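You operate a simulated robot arm through the tools that you are given. There is no shell and no other tool.

You are at the controls of a simulated robot arm. One attempt, no reset.

Task
Put things in order on the breakfast bar. At the end: the grey coffee mill stands where the brown pepper mill stood; the grey tea basket stands where the red paprika tin stood; the red paprika tin stands where the grey coffee mill stood; the brown pepper mill is in the white bowl; the white milk bottle stands where the grey tea basket stood; whatever was shut is shut again. Leave all else as you found it, and nothing knocked over.

The check looks at the end state, three seconds after you hand in, the way a careful person would. Anything else that was tipped, shoved, dropped, spilled or broken makes it a failure.

Robot
A 6-joint arm with a two-finger gripper, fixed in place. Base frame: the origin is at the foot of the arm, x ahead of it, y to its left, z up; the work surface is at about z = 0. Readings come in mm, rad, newtons and seconds.
With the tool pointing down near the work surface it reaches from about 240 to 620 mm from the base axis. Its first joint turns from -1.152 to 1.152 rad. Payload 1.37 kg.
Tool frame: the origin (TCP) lies between the finger pads and is the grasp point; the fingertips stand 22 mm ahead of it; z points along the fingers, y is the line along which they close. Largest opening 92 mm; the body of the gripper starts 65 mm behind the TCP.
Orientation is that of the tool frame in the base frame, as [roll, pitch, yaw] about the fixed x, y, z axes, in that order (R = Rz(yaw) Ry(pitch) Rx(roll)). With the fingers straight down and closing along the base's y, the tool's x points along the base's -x, its y along +y and its z along -z.

Tools
- The arm moves only by the tool jog_arm. Its argument "rows" is a list of rows, each a list of 7 numbers: the shift along the tool's x, y, z in mm, then the turn, a rotation vector about the tool's x, y, z in rad, then the closure in counts, from 0 (fully open) to 255 (shut). In form: [[dx, dy, dz, ax, ay, az, fingers], ...]. A call has 1 to 20 rows; each row is the pose to reach, as a shift and turn from the pose commanded when the call began, along the tool's axes at that moment. Rows are played at 5 a second. More than 50 mm and 0.15 rad between two rows, or a gripper value outside its range, and nothing of the call is played. Where a pose cannot be reached the arm comes as near as it can. A force on the tool above 40 N (or 10 N above the force at the start of the call, whichever is more), or a blocked arm, ends the call early, and 0.2 s more pass. Each finger halts on what it meets, pressing with about 26 N; the grip force reading is that of the motor and also rises with nothing between the fingers. The clock runs only during rows and for 0.2 s after the last one: add rows that repeat a pose to give the fingers time. It gives the time, the measured TCP pose, the force on the tool (base axes), the opening and the grip force at its end, in the units of the frame above (readings bear some noise), with the torque about the TCP (base axes, N m) and any sound that the robot's microphone picked up, and new pictures: "views" is both (left out), scene, wrist or none.
- Cameras (640 x 400 px; columns grow to the right, rows downward): "scene" is fixed at [21.1, -421.7, 585.7]; the picture's right is [0.88, -0.47, 0.00], its down [-0.27, -0.50, -0.82] and it looks along [0.39, 0.73, -0.57] (base axes); focal length 361 px, centre (320, 200). "wrist" rides on the gripper at [71, 19, -102] in the tool frame; the picture's right is [-0.26, 0.96, 0.00], its down [-0.75, -0.20, -0.63] and it looks along [-0.60, -0.16, 0.78] (tool axes); focal length 280 px, centre (320, 200). There is no depth. A picture from a camera that has moved, and an enlarged one, comes with that camera's place and axes in the base frame and with its lens.
- inspect(camera, box): a new picture of the part [left, top, right, bottom] of that camera's present view, enlarged. It takes no simulated time.
- finish_job(): hands the job in; it is judged then, once.

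Nothing tells you positions but the pictures and the camera data. Unless the task says otherwise, let go and move clear before handing in.

The tools are called as name(argument=value, ...) on one line, values as JSON. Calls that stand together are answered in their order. jog_arm: Moves the arm, as the interface text tells. Its arguments: {"type":"object","properties":{"rows":{"type":"array","items":{"type":"array","items":{"type":"number"}}},"views":{"type":"string","enum":["both","scene","wrist","none"]}},"required":["rows"]} The other tools are called the same way: inspect (camera, box) takes an enlarged picture of a part of a camera's view; finish_job () hands the job in.

At the start:

```text
time_s: 0.0
eef_pos: [211.2, 267.5, 250.7]
tool_rot: [3.14, -0.001, -3.14]
force: [0.7, -0.5, 0.1]
moment: [0.04, 0.04, 0.04]
gripper_width: 92.0
grasp_force: 0.1
```

scene: 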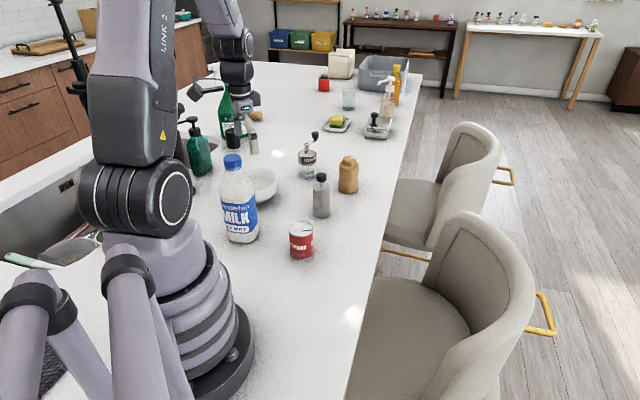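
wrist: 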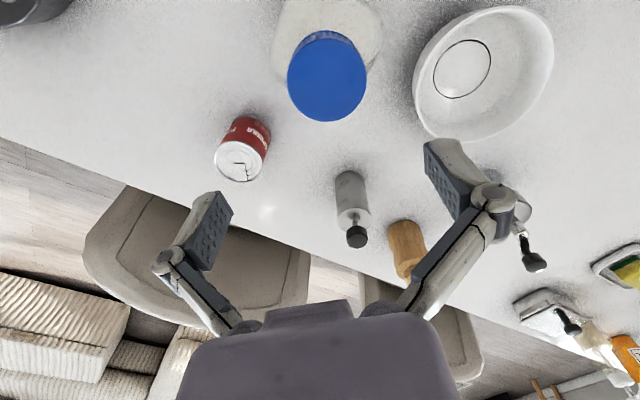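

I see a milk bottle, white bowl, paprika tin, a grey cylinder, a coffee mill and a brown pepper-mill-like object on the bar. I will enlarge the pictures first to identify each object.

inspect(camera="scene", box=[180, 80, 380, 280])

inspect(camera="scene", box=[300, 40, 430, 150])

inspect(camera="scene", box=[160, 60, 300, 200])

inspect(camera="wrist", box=[200, 0, 640, 400])

```text
2.00 times, centred on (280, 180) of scene
camera zoom: at [21.1, -421.7, 585.7], right [0.88, -0.47, 0.0], down [-0.27, -0.5, -0.82], along [0.39, 0.73, -0.57], focal length 722 px, centre (400, 240)
```

zoom: 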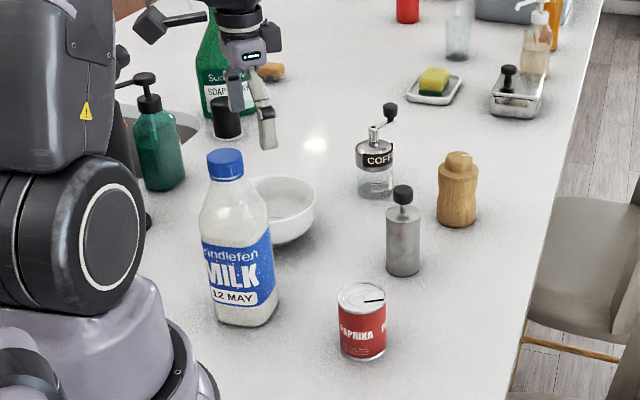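

```text
3.64 times, centred on (365, 95) of scene
camera zoom: at [21.1, -421.7, 585.7], right [0.88, -0.47, 0.0], down [-0.27, -0.5, -0.82], along [0.39, 0.73, -0.57], focal length 1314 px, centre (156, 582)
```

zoom: 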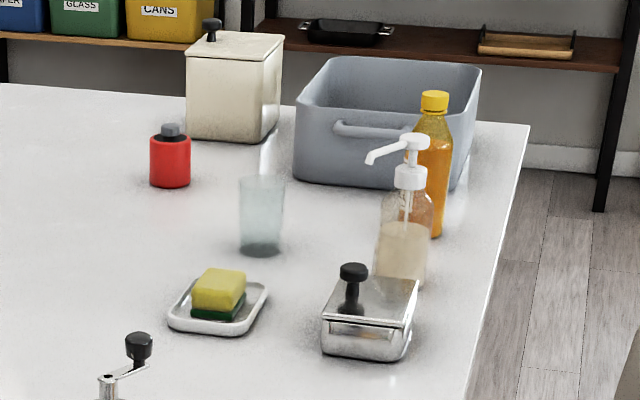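

```text
2.86 times, centred on (230, 130) of scene
camera zoom: at [21.1, -421.7, 585.7], right [0.88, -0.47, 0.0], down [-0.27, -0.5, -0.82], along [0.39, 0.73, -0.57], focal length 1032 px, centre (577, 400)
```

zoom: 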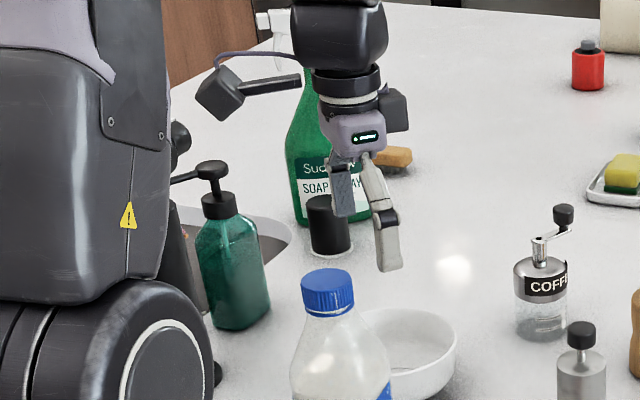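

```text
1.00 times, centred on (420, 200) of wrist (not enlarged: the box is as wide or as high as the picture)
camera zoom: at [140.9, 286.1, 352.1], right [0.26, 0.97, 0.0], down [0.75, -0.2, 0.62], along [0.6, -0.16, -0.78], focal length 280 px, centre (220, 200)
```

zoom: 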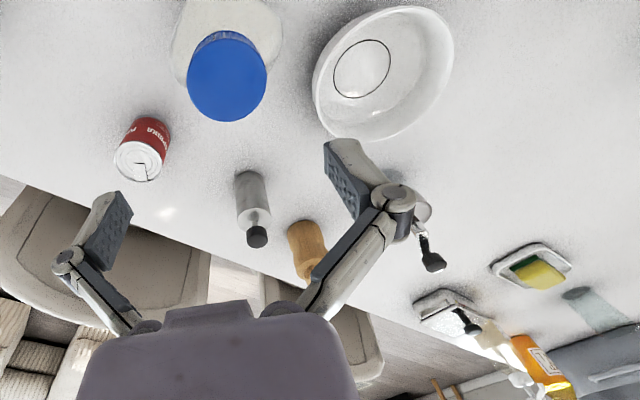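

I want a closer look at the grey cylinder, the crank mill and the paprika tin before deciding which is which.

inspect(camera="scene", box=[290, 120, 370, 220])

inspect(camera="scene", box=[200, 140, 330, 270])

inspect(camera="wrist", box=[300, 150, 460, 290])

inspect(camera="wrist", box=[190, 0, 400, 200])

inspect(camera="wrist", box=[480, 220, 640, 400])

```text
4.00 times, centred on (330, 170) of scene
camera zoom: at [21.1, -421.7, 585.7], right [0.88, -0.47, 0.0], down [-0.27, -0.5, -0.82], along [0.39, 0.73, -0.57], focal length 1445 px, centre (280, 320)
```

zoom: 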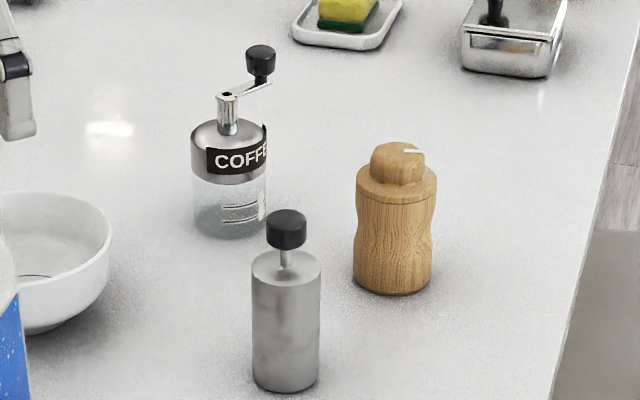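

```text
3.08 times, centred on (265, 205) of scene
camera zoom: at [21.1, -421.7, 585.7], right [0.88, -0.47, 0.0], down [-0.27, -0.5, -0.82], along [0.39, 0.73, -0.57], focal length 1112 px, centre (489, 185)
```

zoom: 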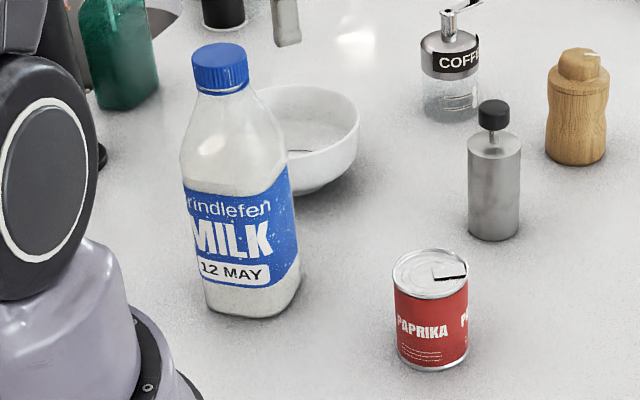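

```text
2.86 times, centred on (380, 220) of wrist
camera zoom: at [140.9, 286.1, 352.1], right [0.26, 0.97, 0.0], down [0.75, -0.2, 0.62], along [0.6, -0.16, -0.78], focal length 801 px, centre (149, 143)
```

zoom: 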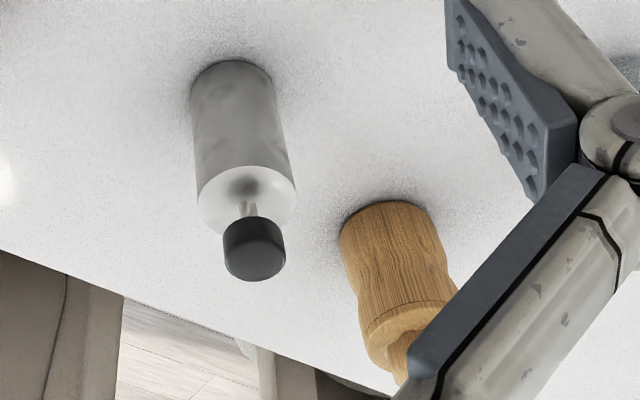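

```text
2.00 times, centred on (295, 100) of wrist
camera zoom: at [140.9, 286.1, 352.1], right [0.26, 0.97, 0.0], down [0.75, -0.2, 0.62], along [0.6, -0.16, -0.78], focal length 561 px, centre (370, 400)
```

zoom: 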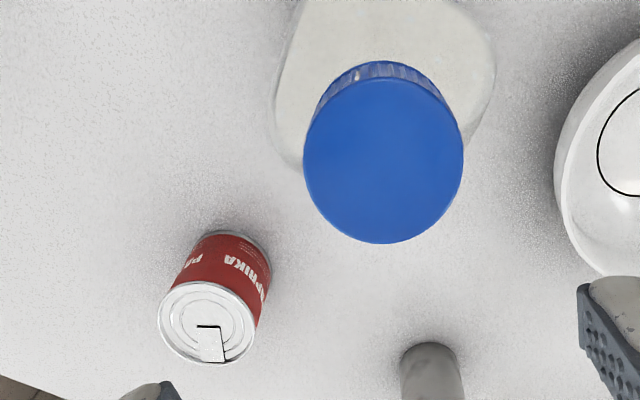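

```text
2.22 times, centred on (560, 310) of wrist
camera zoom: at [140.9, 286.1, 352.1], right [0.26, 0.97, 0.0], down [0.75, -0.2, 0.62], along [0.6, -0.16, -0.78], focal length 623 px, centre (-213, -44)
```

zoom: 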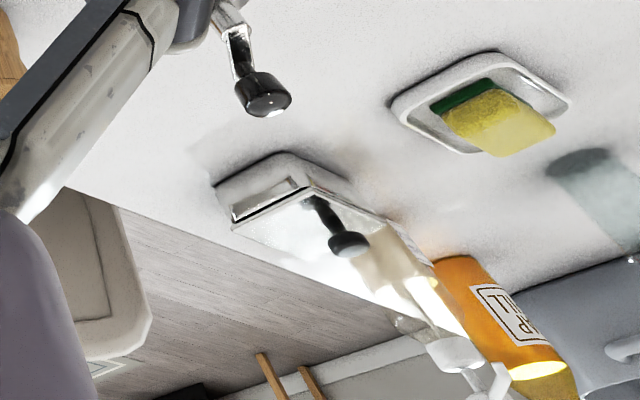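

The crank mill labelled COFFEE is the coffee mill. The plain grey cylinder with a black knob must be the tea basket. Rough base positions are tin (279,156), tea basket (394,269), pepper mill (522,340), coffee mill (452,472), milk (177,284) and bowl (264,424). The gripper sits just above the milk bottle, so I go up first and turn the wrist camera towards the objects.

jog_arm(rows=[[0, 0, -40, 0, 0, 0, 0], [0, 0, -80, 0, 0, 0, 0], [-15, -15, -90, 0, 0, -0.14, 0], [-30, -30, -90, 0, 0, -0.28, 0], [-40, -40, -90, 0, 0, -0.42, 0], [-40, -40, -90, 0, 0, -0.56, 0], [-40, -40, -90, 0, 0, -0.7, 0], [-40, -40, -90, 0, 0, -0.7, 0]])

```text
time_s: 1.8
eef_pos: [252.6, 227.2, 340.8]
tool_rot: [3.14, 0.0, -2.439]
force: [0.0, 0.5, 0.1]
moment: [0.0, 0.0, -0.01]
gripper_width: 92.3
grasp_force: 0.0
camera wrist: at [185.6, 195.9, 442.1], right [-0.42, 0.91, 0.0], down [0.71, 0.33, 0.62], along [0.57, 0.27, -0.78], focal length 280 px, centre (320, 200)
```

scene: 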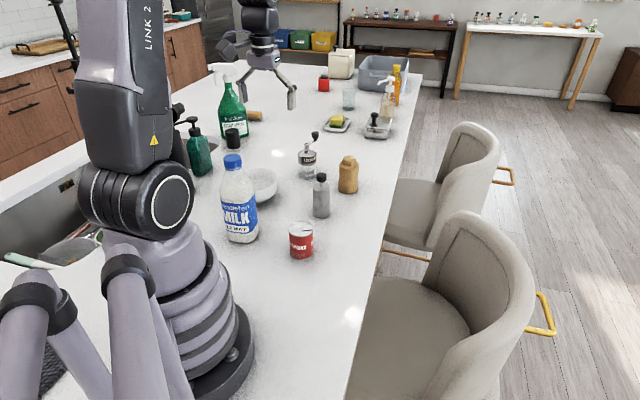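
wrist: 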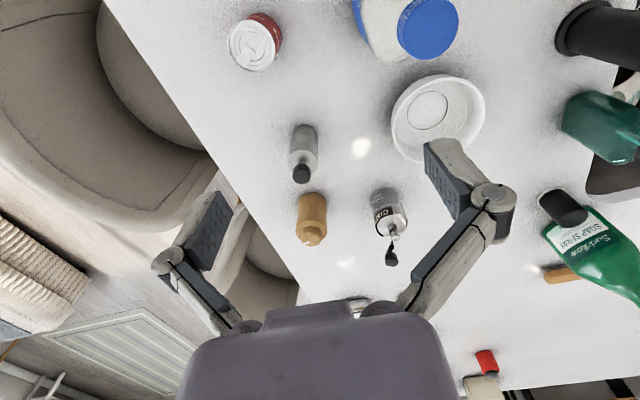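

The layout is clear from here. I enlarge the wrist view to measure the objects.

inspect(camera="wrist", box=[280, 100, 440, 280])

inspect(camera="wrist", box=[220, 0, 380, 100])

inspect(camera="wrist", box=[340, 0, 500, 180])

inspect(camera="scene", box=[220, 120, 370, 220])

```text
2.22 times, centred on (360, 190) of wrist
camera zoom: at [185.6, 195.9, 442.1], right [-0.42, 0.91, 0.0], down [0.71, 0.33, 0.62], along [0.57, 0.27, -0.78], focal length 623 px, centre (231, 222)
```

zoom: 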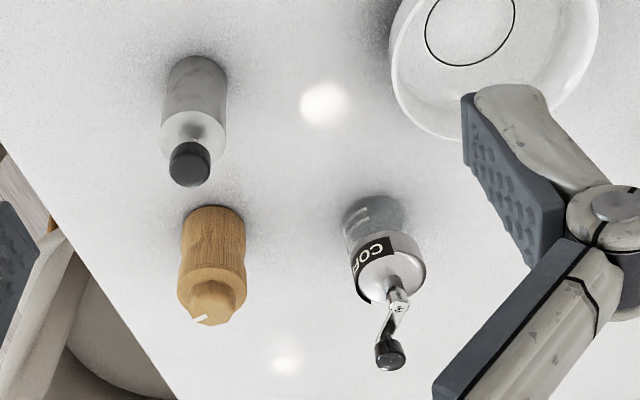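

```text
4.00 times, centred on (300, 50) of wrist
camera zoom: at [185.6, 195.9, 442.1], right [-0.42, 0.91, 0.0], down [0.71, 0.33, 0.62], along [0.57, 0.27, -0.78], focal length 1122 px, centre (400, 800)
```

zoom: 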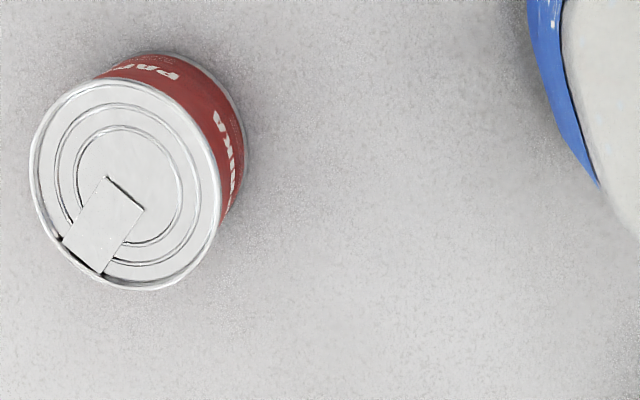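

```text
2.22 times, centred on (420, 90) of wrist
camera zoom: at [185.6, 195.9, 442.1], right [-0.42, 0.91, 0.0], down [0.71, 0.33, 0.62], along [0.57, 0.27, -0.78], focal length 623 px, centre (98, 444)
```

zoom: 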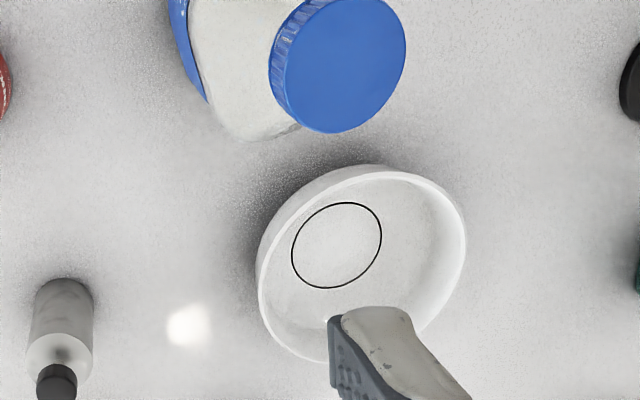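

```text
4.00 times, centred on (295, 170) of scene
camera zoom: at [21.1, -421.7, 585.7], right [0.88, -0.47, 0.0], down [-0.27, -0.5, -0.82], along [0.39, 0.73, -0.57], focal length 1445 px, centre (420, 320)
```

zoom: 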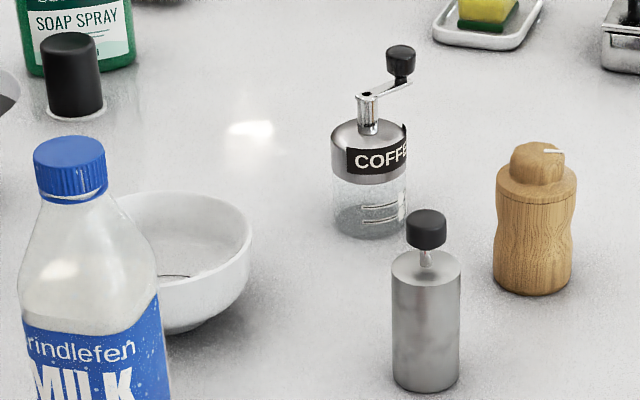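

Combining both cameras: tea basket (393.5,266), pepper mill (523.5,339.5), coffee mill about (451,467), tin (279.5,153), bowl centre (264,421). The objects form a chain, so I begin with the pepper mill into the bowl and hover over the mill first to test reach.

jog_arm(rows=[[-35, -11, 20, 0, 0, 0.02, 0], [-70, -22, 40, 0, 0, 0.04, 0], [-105, -33, 60, 0, 0, 0.06, 0], [-140, -45, 80, 0, 0, 0.08, 0], [-175, -56, 100, 0, 0, 0.1, 0], [-210, -67, 120, 0, 0, 0.126, 0], [-245, -78, 140, 0, 0, 0.126, 0], [-279.2, -89.3, 161, 0, 0, 0.126, 0], [-279.2, -89.3, 161, 0, 0, 0.126, 0]])

```text
time_s: 3.8
eef_pos: [523.1, 339.5, 178.7]
tool_rot: [3.139, -0.003, -2.565]
force: [0.1, 0.1, 0.5]
moment: [-0.01, -0.02, -0.02]
gripper_width: 91.8
grasp_force: 0.0
camera wrist: at [452.7, 316.2, 280.3], right [-0.31, 0.95, 0.0], down [0.74, 0.24, 0.62], along [0.59, 0.19, -0.78], focal length 280 px, centre (320, 200)
```

scene: 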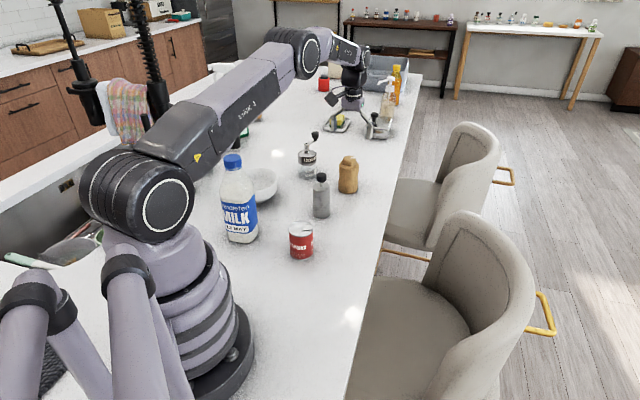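
wrist: 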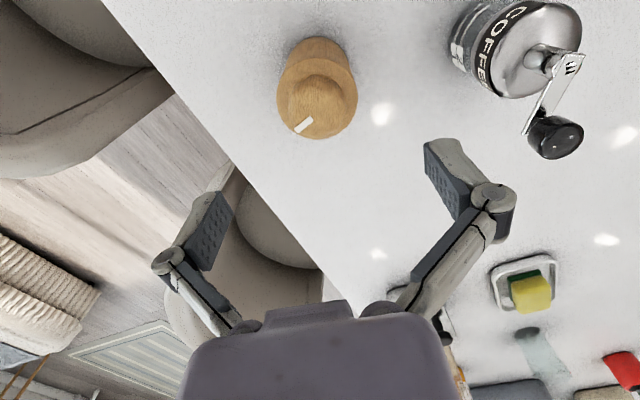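

The hover point is reachable with the tool straight down. I enlarge the wrist view to fix the pepper mill and coffee mill positions.

inspect(camera="wrist", box=[260, 20, 380, 150])

inspect(camera="wrist", box=[430, 0, 600, 170])

```text
3.08 times, centred on (320, 85) of wrist
camera zoom: at [452.7, 316.2, 280.3], right [-0.31, 0.95, 0.0], down [0.74, 0.24, 0.62], along [0.59, 0.19, -0.78], focal length 863 px, centre (320, 554)
```

zoom: 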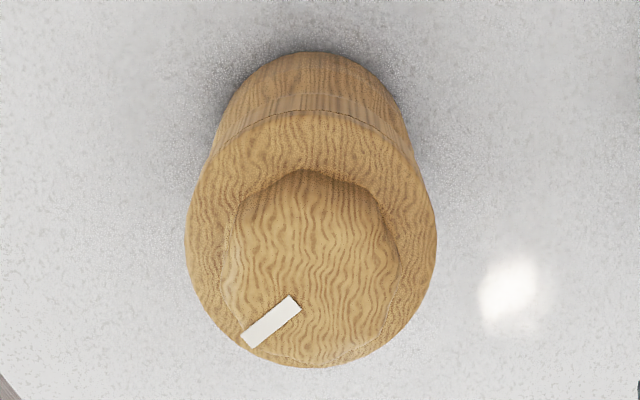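

```text
2.35 times, centred on (515, 85) of wrist
camera zoom: at [452.7, 316.2, 280.3], right [-0.31, 0.95, 0.0], down [0.74, 0.24, 0.62], along [0.59, 0.19, -0.78], focal length 660 px, centre (-139, 471)
```

zoom: 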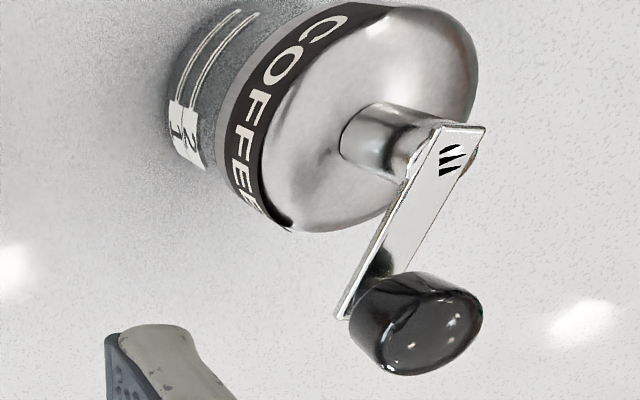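

The pepper mill sits at about (520.5,337) and the coffee mill at about (448,468). I descend around the pepper mill with the fingers open, to grasp at z of about 50.

jog_arm(rows=[[3.5, -0.7, 20, 0, 0, 0, 0], [3.5, -0.7, 45, 0, 0, 0, 0], [3.5, -0.7, 70, 0, 0, 0, 0], [3.5, -0.7, 90, 0, 0, 0, 0], [3.5, -0.7, 110, 0, 0, 0, 0], [3.5, -0.7, 128, 0, 0, 0, 0], [3.5, -0.7, 128, 0, 0, 0, 0]])

```text
time_s: 5.4
eef_pos: [520.8, 337.2, 52.1]
tool_rot: [3.141, 0.002, -2.566]
force: [0.4, 0.1, -0.9]
moment: [-0.01, -0.02, -0.02]
gripper_width: 92.1
grasp_force: 0.1
camera wrist: at [449.9, 314.6, 152.8], right [-0.31, 0.95, 0.0], down [0.74, 0.24, 0.62], along [0.59, 0.19, -0.78], focal length 280 px, centre (320, 200)
```

scene: 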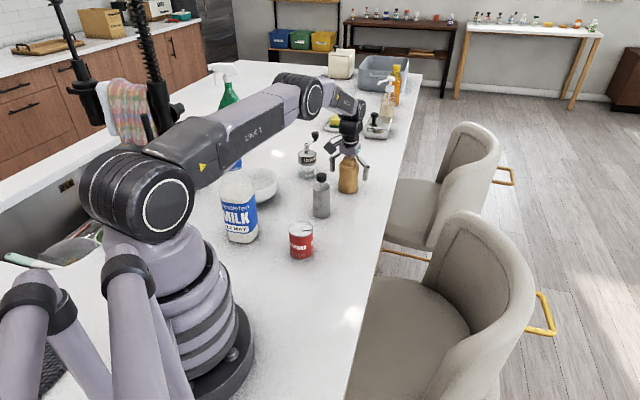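
wrist: 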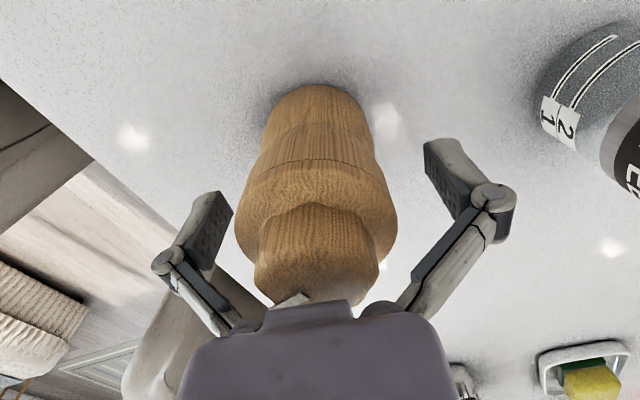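

The fingers straddle the pepper mill, roughly centred. I close on it, give the fingers time, then lift slightly.

jog_arm(rows=[[0, 0, 0, 0, 0, 0, 120], [0, 0, 0, 0, 0, 0, 255], [0, 0, 0, 0, 0, 0, 255], [0, 0, 0, 0, 0, 0, 255], [0, 0, 0, 0, 0, 0, 255]], views="wrist")

```text
time_s: 6.6
eef_pos: [519.9, 339.0, 51.6]
tool_rot: [3.141, 0.0, -2.568]
force: [-0.1, -2.6, 3.3]
moment: [-0.11, 0.01, 0.01]
gripper_width: 57.5
grasp_force: 26.4
camera wrist: at [450.0, 314.4, 153.2], right [-0.3, 0.95, 0.0], down [0.74, 0.24, 0.62], along [0.59, 0.19, -0.78], focal length 280 px, centre (320, 200)
```

wrist: 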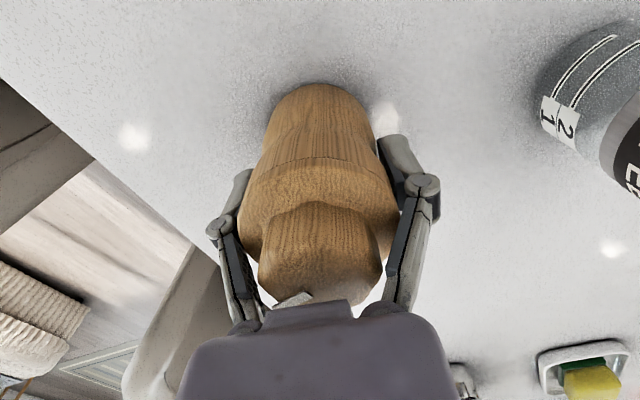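

The mill is held at 57.5 mm width with a firm 26 N grip. I lift straight up, then carry it over to above the bowl.

jog_arm(rows=[[0, 0, -10, 0, 0, 0, 255], [0, 0, -35, 0, 0, 0, 255], [0, 0, -65, 0, 0, 0, 255], [0, 0, -95, 0, 0, 0, 255], [0, 0, -120, 0, 0, 0, 255], [15, 18, -120, 0, 0, 0, 255], [35, 43, -120, 0, 0, 0, 255], [58, 71, -120, 0, 0, 0, 255], [81, 100, -120, 0, 0, 0, 255], [104, 128, -120, 0, 0, 0, 255], [127, 157, -120, 0, 0, 0, 255], [147, 182, -120, 0, 0, 0, 255], [162, 200, -120, 0, 0, 0, 255], [169.8, 209.4, -120, 0, 0, 0, 255], [169.8, 209.4, -120, 0, 0, 0, 255]])

```text
time_s: 9.8
eef_pos: [263.3, 419.2, 170.1]
tool_rot: [3.14, 0.0, -2.565]
force: [0.7, 0.1, -1.9]
moment: [0.01, -0.04, 0.0]
gripper_width: 36.5
grasp_force: 25.9
camera wrist: at [193.2, 397.2, 273.3], right [-0.31, 0.95, 0.0], down [0.74, 0.24, 0.62], along [0.59, 0.19, -0.78], focal length 280 px, centre (320, 200)
```

scene: 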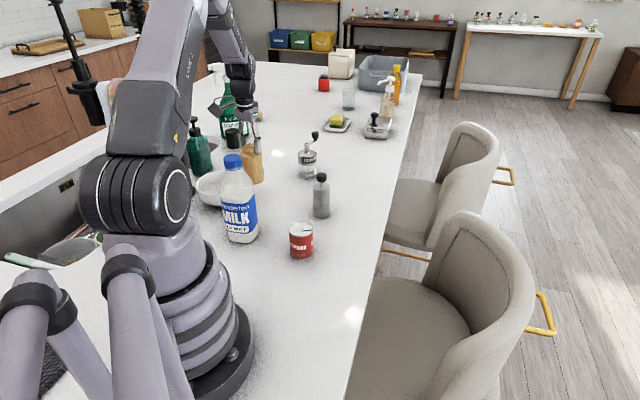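
wrist: 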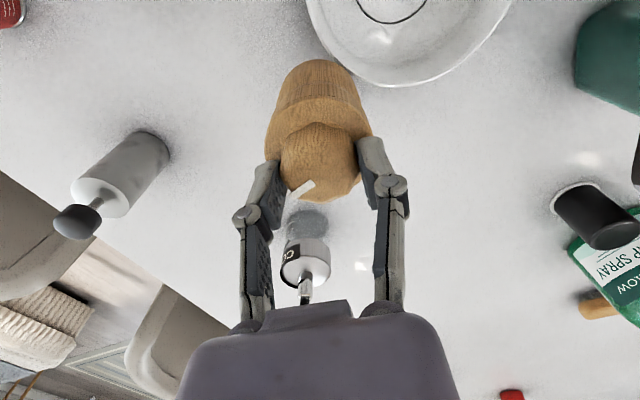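

The mill has slipped down in the grip to its cap (opening now 36.5 mm), and the bowl looks displaced. I look closely before moving anything.

inspect(camera="wrist", box=[220, 0, 540, 240])

inspect(camera="scene", box=[180, 100, 300, 260])

inspect(camera="wrist", box=[240, 40, 400, 230])

```text
1.67 times, centred on (380, 120) of wrist
camera zoom: at [193.2, 397.2, 273.3], right [-0.31, 0.95, 0.0], down [0.74, 0.24, 0.62], along [0.59, 0.19, -0.78], focal length 467 px, centre (220, 333)
```

zoom: 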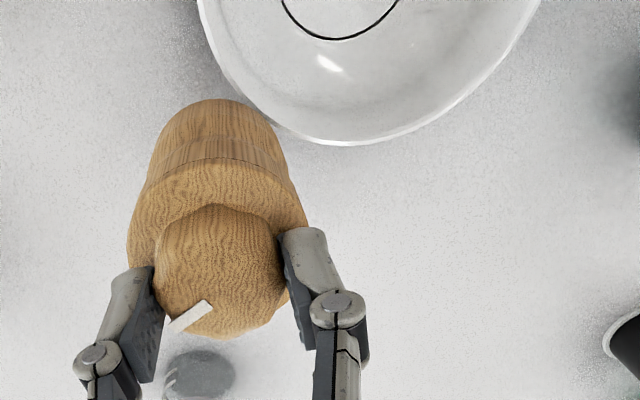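

```text
2.50 times, centred on (240, 180) of scene
camera zoom: at [21.1, -421.7, 585.7], right [0.88, -0.47, 0.0], down [-0.27, -0.5, -0.82], along [0.39, 0.73, -0.57], focal length 903 px, centre (520, 250)
```

zoom: 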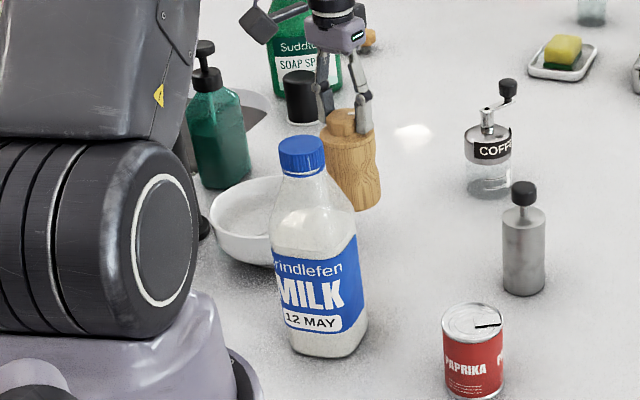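

```text
2.11 times, centred on (320, 135) of wrist
camera zoom: at [193.2, 397.2, 273.3], right [-0.31, 0.95, 0.0], down [0.74, 0.24, 0.62], along [0.59, 0.19, -0.78], focal length 590 px, centre (320, 337)
```

zoom: 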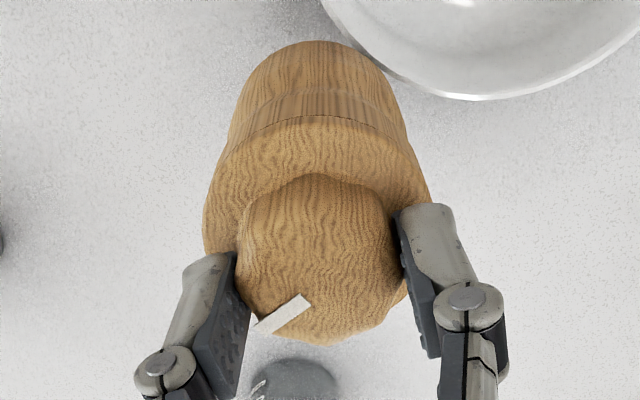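

The mill is now held only by its cap and its base hung low enough to push the bowl aside. I carry it gently to a free spot near (400,370), away from the bowl, to set it down and regrip it properly.

jog_arm(rows=[[-4, -5, 0, 0, 0, 0, 255], [-11, -14, 0, 0, 0, 0, 255], [-19, -25, 0, 0, 0, 0, 255], [-28, -37, 0, 0, 0, 0, 255], [-37, -49, 0, 0, 0, 0, 255], [-46, -61, 0, 0, 0, 0, 255], [-55, -72, 0, 0, 0, 0, 255], [-64, -84, 0, 0, 0, 0, 255], [-72, -95, 0, 0, 0, 0, 255], [-79, -104, 0, 0, 0, 0, 255], [-85, -111, 0, 0, 0, 0, 255], [-88, -115.7, 0, 0, 0, 0, 255], [-88, -115.7, 0, 0, 0, 0, 255]])

```text
time_s: 12.6
eef_pos: [401.2, 371.1, 170.7]
tool_rot: [3.141, -0.001, -2.568]
force: [1.0, 0.3, -1.5]
moment: [-0.04, 0.04, -0.02]
gripper_width: 36.7
grasp_force: 25.9
camera wrist: at [331.0, 348.3, 272.8], right [-0.3, 0.95, 0.0], down [0.74, 0.24, 0.62], along [0.59, 0.19, -0.78], focal length 280 px, centre (320, 200)
```

scene: 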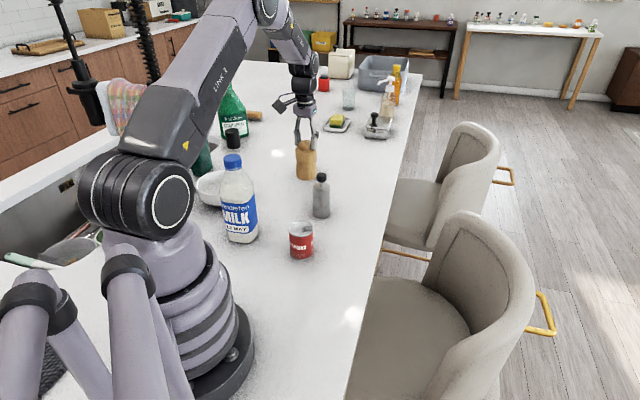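
wrist: 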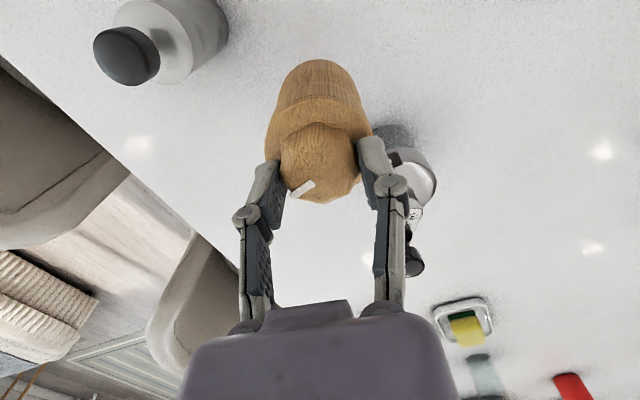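

The mill is steady over the free spot. I check its base height in the scene view before lowering.

inspect(camera="scene", box=[270, 110, 350, 220])

inspect(camera="scene", box=[180, 140, 270, 220])

```text
3.64 times, centred on (310, 165) of scene
camera zoom: at [21.1, -421.7, 585.7], right [0.88, -0.47, 0.0], down [-0.27, -0.5, -0.82], along [0.39, 0.73, -0.57], focal length 1314 px, centre (356, 327)
```

zoom: 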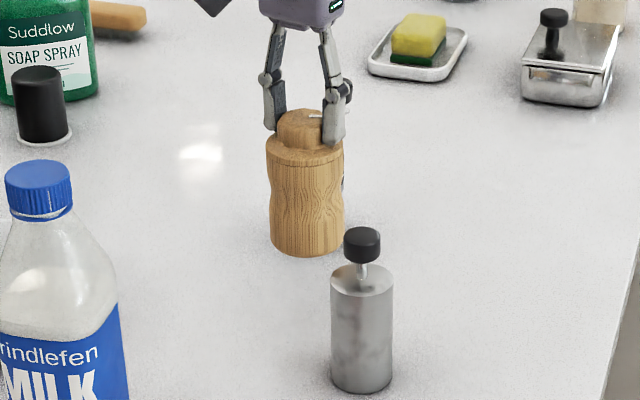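

```text
5.00 times, centred on (225, 180) of scene
camera zoom: at [21.1, -421.7, 585.7], right [0.88, -0.47, 0.0], down [-0.27, -0.5, -0.82], along [0.39, 0.73, -0.57], focal length 1806 px, centre (795, 300)
```

zoom: 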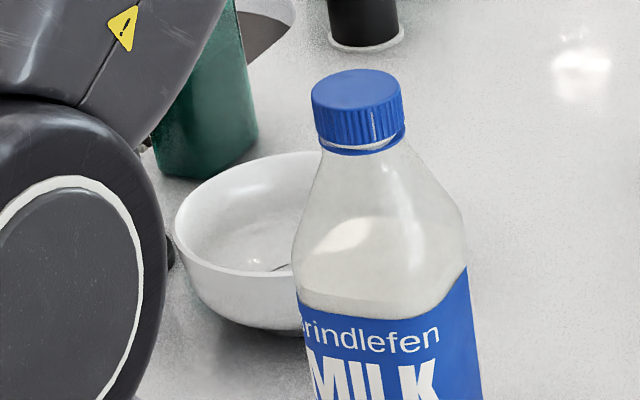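

The mill hangs upright with its base about 60 mm above the bar, held on the cap. I lower it most of the way and read the force.

jog_arm(rows=[[0, 0, 8, 0, 0, 0, 255], [0, 0, 18, 0, 0, 0, 255], [0, 0, 28, 0, 0, 0, 255], [0, 0, 38, 0, 0, 0, 255], [0, 0, 46, 0, 0, 0, 255], [0, 0, 50, 0, 0, 0, 255], [0, 0, 50, 0, 0, 0, 255]])

```text
time_s: 14.2
eef_pos: [401.9, 371.4, 121.0]
tool_rot: [3.14, 0.001, -2.565]
force: [-0.1, 0.2, -1.9]
moment: [-0.01, -0.01, 0.04]
gripper_width: 36.8
grasp_force: 25.4
camera wrist: at [330.6, 348.4, 222.8], right [-0.31, 0.95, 0.0], down [0.74, 0.24, 0.62], along [0.59, 0.19, -0.78], focal length 280 px, centre (320, 200)
```

scene: 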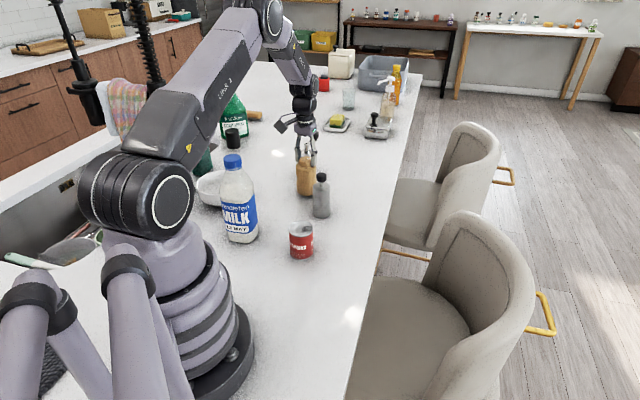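
wrist: 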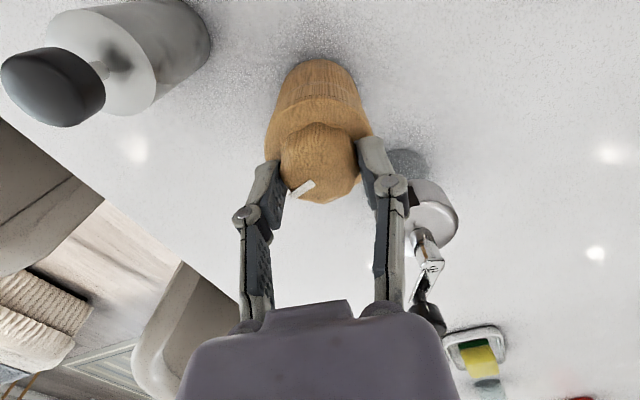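

Still no contact. I lower in small steps and watch the force.

jog_arm(rows=[[0, 0, 3, 0, 0, 0, 255], [0, 0, 6, 0, 0, 0, 255], [0, 0, 8, 0, 0, 0, 255], [0, 0, 10, 0, 0, 0, 255]], views="scene")

inspect(camera="scene", box=[270, 120, 350, 230])

```text
time_s: 15.2
eef_pos: [399.8, 370.7, 111.5]
tool_rot: [3.138, -0.002, -2.568]
force: [0.8, -0.1, -1.0]
moment: [0.0, 0.03, -0.02]
gripper_width: 36.9
grasp_force: 26.3
```

scene: 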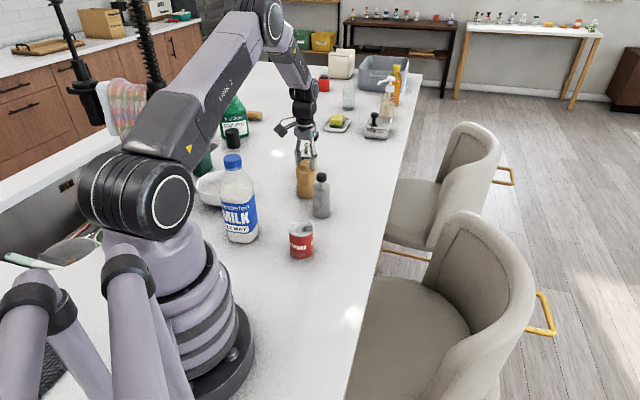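

```text
3.64 times, centred on (310, 175) of scene
camera zoom: at [21.1, -421.7, 585.7], right [0.88, -0.47, 0.0], down [-0.27, -0.5, -0.82], along [0.39, 0.73, -0.57], focal length 1314 px, centre (356, 291)
```

zoom: 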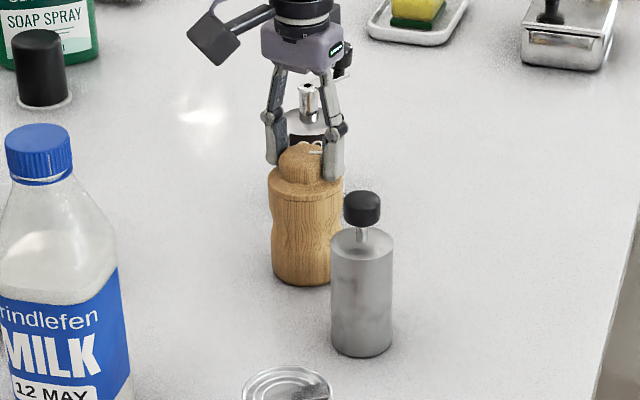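

The base is almost on the bar. I continue in 1.5 mm steps until the force shows contact.

jog_arm(rows=[[0, 0, 1.5, 0, 0, 0, 255], [0, 0, 3, 0, 0, 0, 255], [0, 0, 3, 0, 0, 0, 255]], views="none")

```text
time_s: 16.0
eef_pos: [401.9, 371.3, 110.5]
tool_rot: [3.139, 0.004, -2.566]
force: [-2.1, -4.7, 23.5]
moment: [-0.1, 0.08, -0.01]
gripper_width: 37.1
grasp_force: 25.9
```

Contact is clear at 23 N. I relax the press a little and open the fingers.

jog_arm(rows=[[0, 0, -1.5, 0, 0, 0, 255], [0, 0, -1.5, 0, 0, 0, 150], [0, 0, -1.5, 0, 0, 0, 80], [0, 0, -1.5, 0, 0, 0, 0], [0, 0, -1.5, 0, 0, 0, 0], [0, 0, -1.5, 0, 0, 0, 0]])

inspect(camera="wrist", box=[240, 20, 400, 220])

```text
time_s: 17.4
eef_pos: [400.7, 371.8, 109.4]
tool_rot: [3.14, 0.001, -2.566]
force: [0.1, 0.9, 0.0]
moment: [-0.01, -0.03, -0.03]
gripper_width: 92.0
grasp_force: 0.1
camera wrist: at [330.7, 348.3, 211.5], right [-0.31, 0.95, 0.0], down [0.74, 0.24, 0.62], along [0.59, 0.19, -0.78], focal length 280 px, centre (320, 200)
```

scene: 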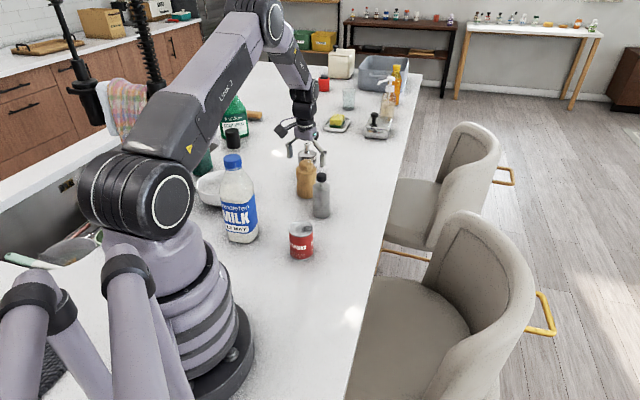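
wrist: 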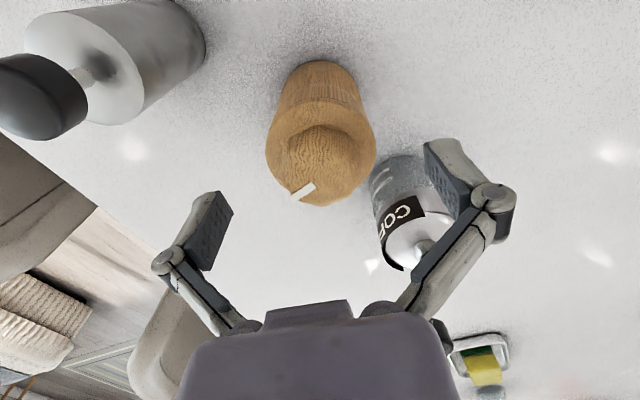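

```text
2.00 times, centred on (320, 120) of wrist
camera zoom: at [330.7, 348.3, 211.5], right [-0.31, 0.95, 0.0], down [0.74, 0.24, 0.62], along [0.59, 0.19, -0.78], focal length 561 px, centre (320, 360)
```

zoom: 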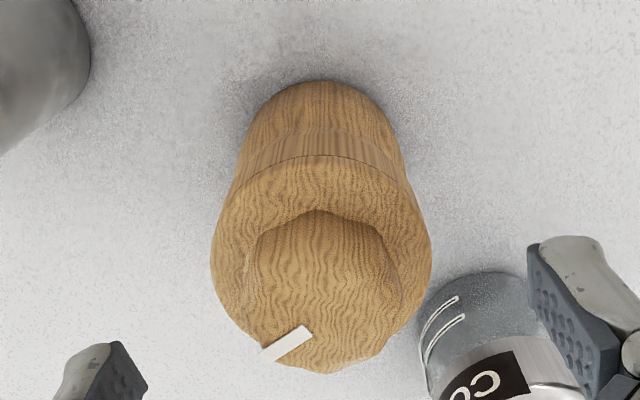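

The pepper mill stands upright at about (402.5,372). Next I go up and look down on the bowl to see exactly where it ended up.

jog_arm(rows=[[0, 0, -25, 0, 0, 0, 0], [0, 0, -65, 0, 0, 0, 0], [0, 0, -110, 0, 0, 0, 0], [0, 0, -155, 0, 0, 0, 0], [0, 0, -191, 0, 0, 0, 0], [30, 17, -191, 0, 0, -0.1, 0], [63, 36, -191, 0, 0, -0.2, 0], [97, 55, -191, 0, 0, -0.3, 0], [131, 74, -191, 0, 0, -0.4, 0], [165, 93, -191, 0, 0, -0.5, 0], [196, 111, -191, 0, 0, -0.58, 0], [196, 111, -191, 0, 0, -0.58, 0]])

```text
time_s: 20.0
eef_pos: [176.8, 356.5, 299.4]
tool_rot: [3.138, 0.0, -1.985]
force: [-0.7, -0.3, 0.1]
moment: [-0.01, -0.02, -0.01]
gripper_width: 92.1
grasp_force: 0.1
camera wrist: at [130.0, 299.5, 401.9], right [-0.78, 0.63, 0.0], down [0.49, 0.61, 0.63], along [0.39, 0.49, -0.78], focal length 280 px, centre (320, 200)
```

scene: 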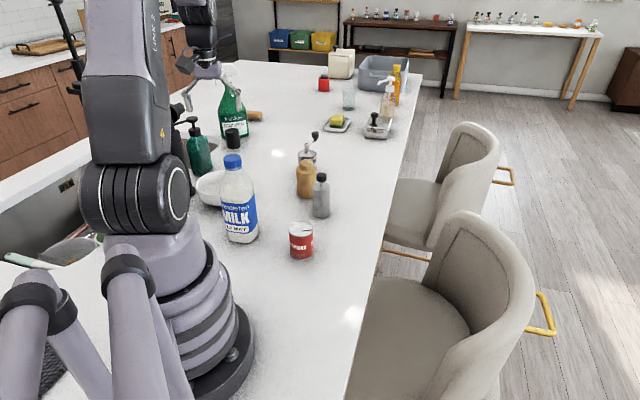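
wrist: 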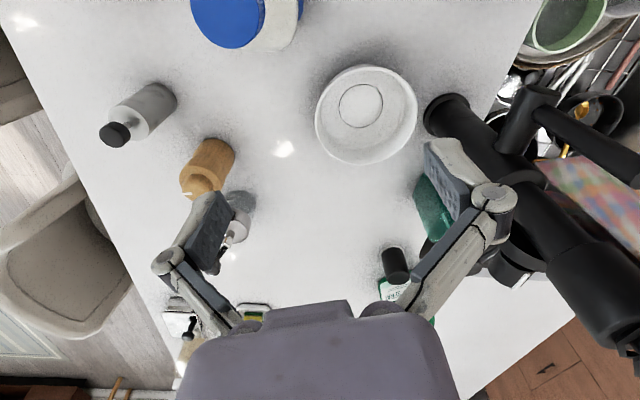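

The bowl is upright, displaced towards the tap. I enlarge it to compute its present centre.

inspect(camera="wrist", box=[290, 50, 450, 180])

inspect(camera="wrist", box=[400, 60, 640, 300])

inspect(camera="wrist", box=[160, 0, 340, 120])

```text
3.08 times, centred on (370, 115) of wrist
camera zoom: at [130.0, 299.5, 401.9], right [-0.78, 0.63, 0.0], down [0.49, 0.61, 0.63], along [0.39, 0.49, -0.78], focal length 863 px, centre (166, 462)
```

zoom: 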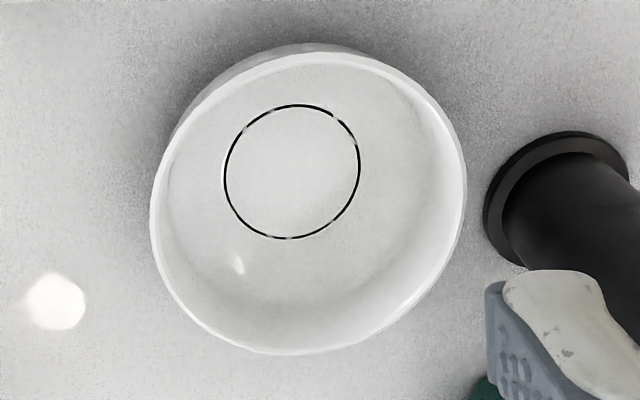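

```text
1.67 times, centred on (520, 180) of wrist
camera zoom: at [130.0, 299.5, 401.9], right [-0.78, 0.63, 0.0], down [0.49, 0.61, 0.63], along [0.39, 0.49, -0.78], focal length 467 px, centre (-13, 233)
```

zoom: 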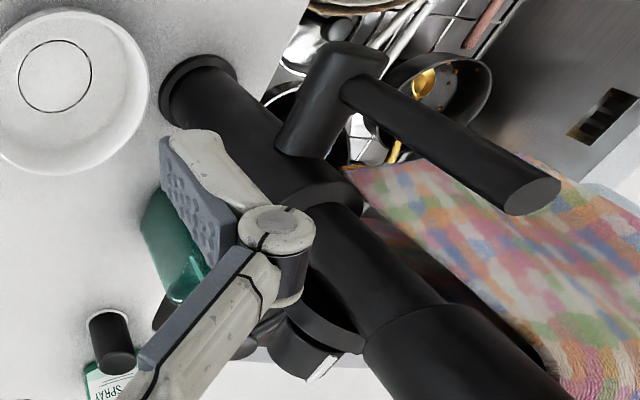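

```text
3.33 times, centred on (250, 60) of wrist
camera zoom: at [130.0, 299.5, 401.9], right [-0.78, 0.63, 0.0], down [0.49, 0.61, 0.63], along [0.39, 0.49, -0.78], focal length 935 px, centre (553, 667)
```

zoom: 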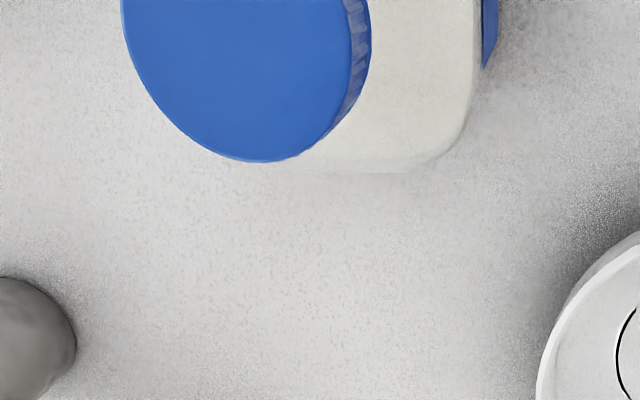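

The bowl has moved from about (265,422) to about (175,449), in line with the mill's path. I will drag it back with closed fingers pulling on its inner wall, and first position above its interior.

jog_arm(rows=[[-18, 3, 30, 0, 0, -0.04, 120], [-40, 6, 70, 0, 0, -0.08, 255], [-62, 9, 110, 0, 0, -0.122, 255], [-80, 11, 150, 0, 0, -0.122, 255], [-86, 11.5, 179, 0, 0, -0.122, 255], [-86, 11.5, 179, 0, 0, -0.122, 255]])

inspect(camera="wrist", box=[200, 0, 480, 200])

```text
time_s: 21.4
eef_pos: [214.1, 434.5, 121.3]
tool_rot: [3.139, 0.001, -1.865]
force: [-0.4, 0.3, 0.2]
moment: [0.03, -0.02, -0.02]
gripper_width: 0.0
grasp_force: 26.0
out of reach, approached as far as the arm can: row 1, 2, 3, 4, 5, 6
camera wrist: at [175.5, 370.5, 223.4], right [-0.85, 0.53, 0.0], down [0.41, 0.66, 0.63], along [0.33, 0.53, -0.78], focal length 280 px, centre (320, 200)
```

scene: 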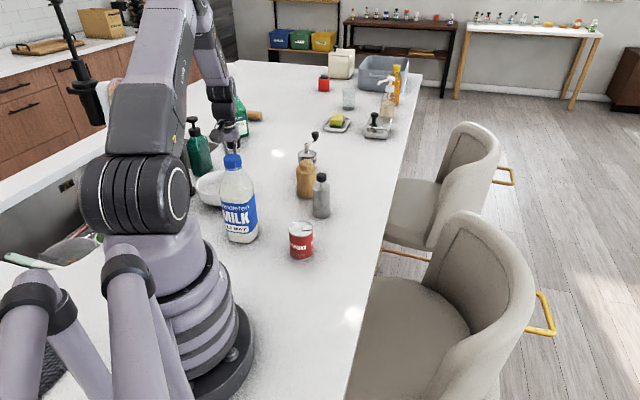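
wrist: 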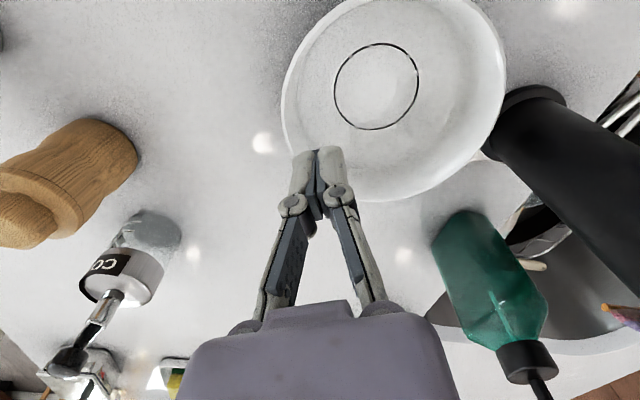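

```text
2.00 times, centred on (340, 100) of wrist
camera zoom: at [175.5, 370.5, 223.4], right [-0.85, 0.53, 0.0], down [0.41, 0.66, 0.63], along [0.33, 0.53, -0.78], focal length 561 px, centre (280, 400)
```

zoom: 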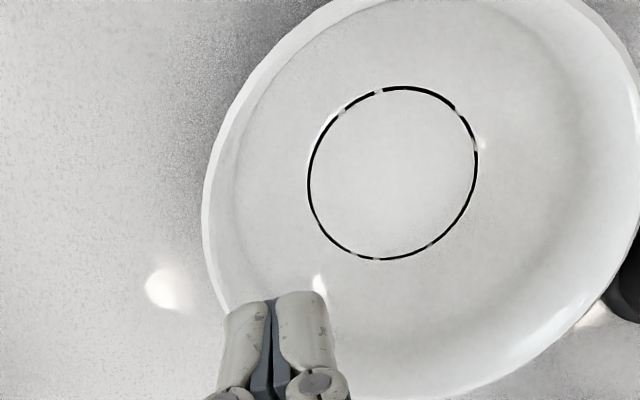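

The arm stops at azimuth 63.7 degrees, but the closed fingertips are already over the inside of the bowl's near wall. I lower them into the bowl, short of its bottom.

jog_arm(rows=[[0.7, -1.2, 15, 0, 0, 0, 255], [0.7, -1.2, 30, 0, 0, 0, 255], [0.7, -1.2, 42, 0, 0, 0, 255], [0.7, -1.2, 52, 0, 0, 0, 255], [0.7, -1.2, 62, 0, 0, 0, 255], [0.7, -1.2, 62, 0, 0, 0, 255]], views="wrist")

inspect(camera="wrist", box=[200, 0, 480, 240])

```text
time_s: 22.8
eef_pos: [216.6, 432.1, 61.1]
tool_rot: [3.141, 0.001, -1.863]
force: [-1.3, 0.0, 1.7]
moment: [-0.02, 0.01, -0.03]
gripper_width: 0.0
grasp_force: 25.9
camera wrist: at [176.1, 369.9, 161.6], right [-0.85, 0.53, 0.0], down [0.41, 0.66, 0.63], along [0.33, 0.53, -0.78], focal length 280 px, centre (320, 200)
```

wrist: 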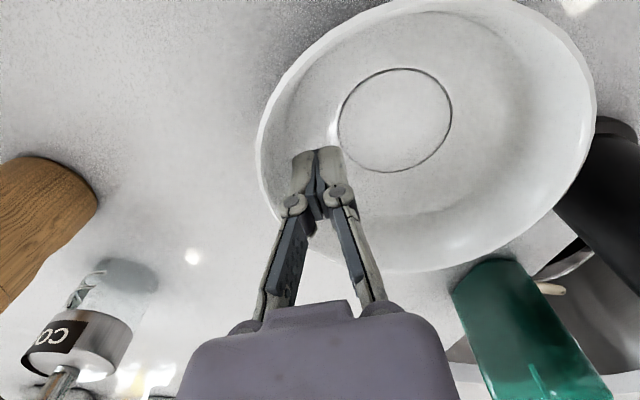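

```text
1.67 times, centred on (340, 120) of wrist
camera zoom: at [176.1, 369.9, 161.6], right [-0.85, 0.53, 0.0], down [0.41, 0.66, 0.63], along [0.33, 0.53, -0.78], focal length 467 px, centre (287, 333)
```

zoom: 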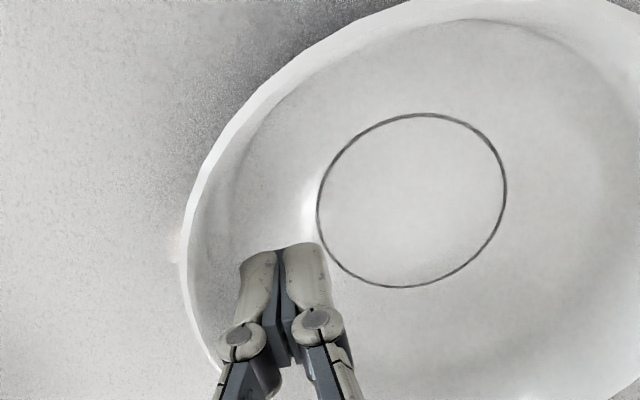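

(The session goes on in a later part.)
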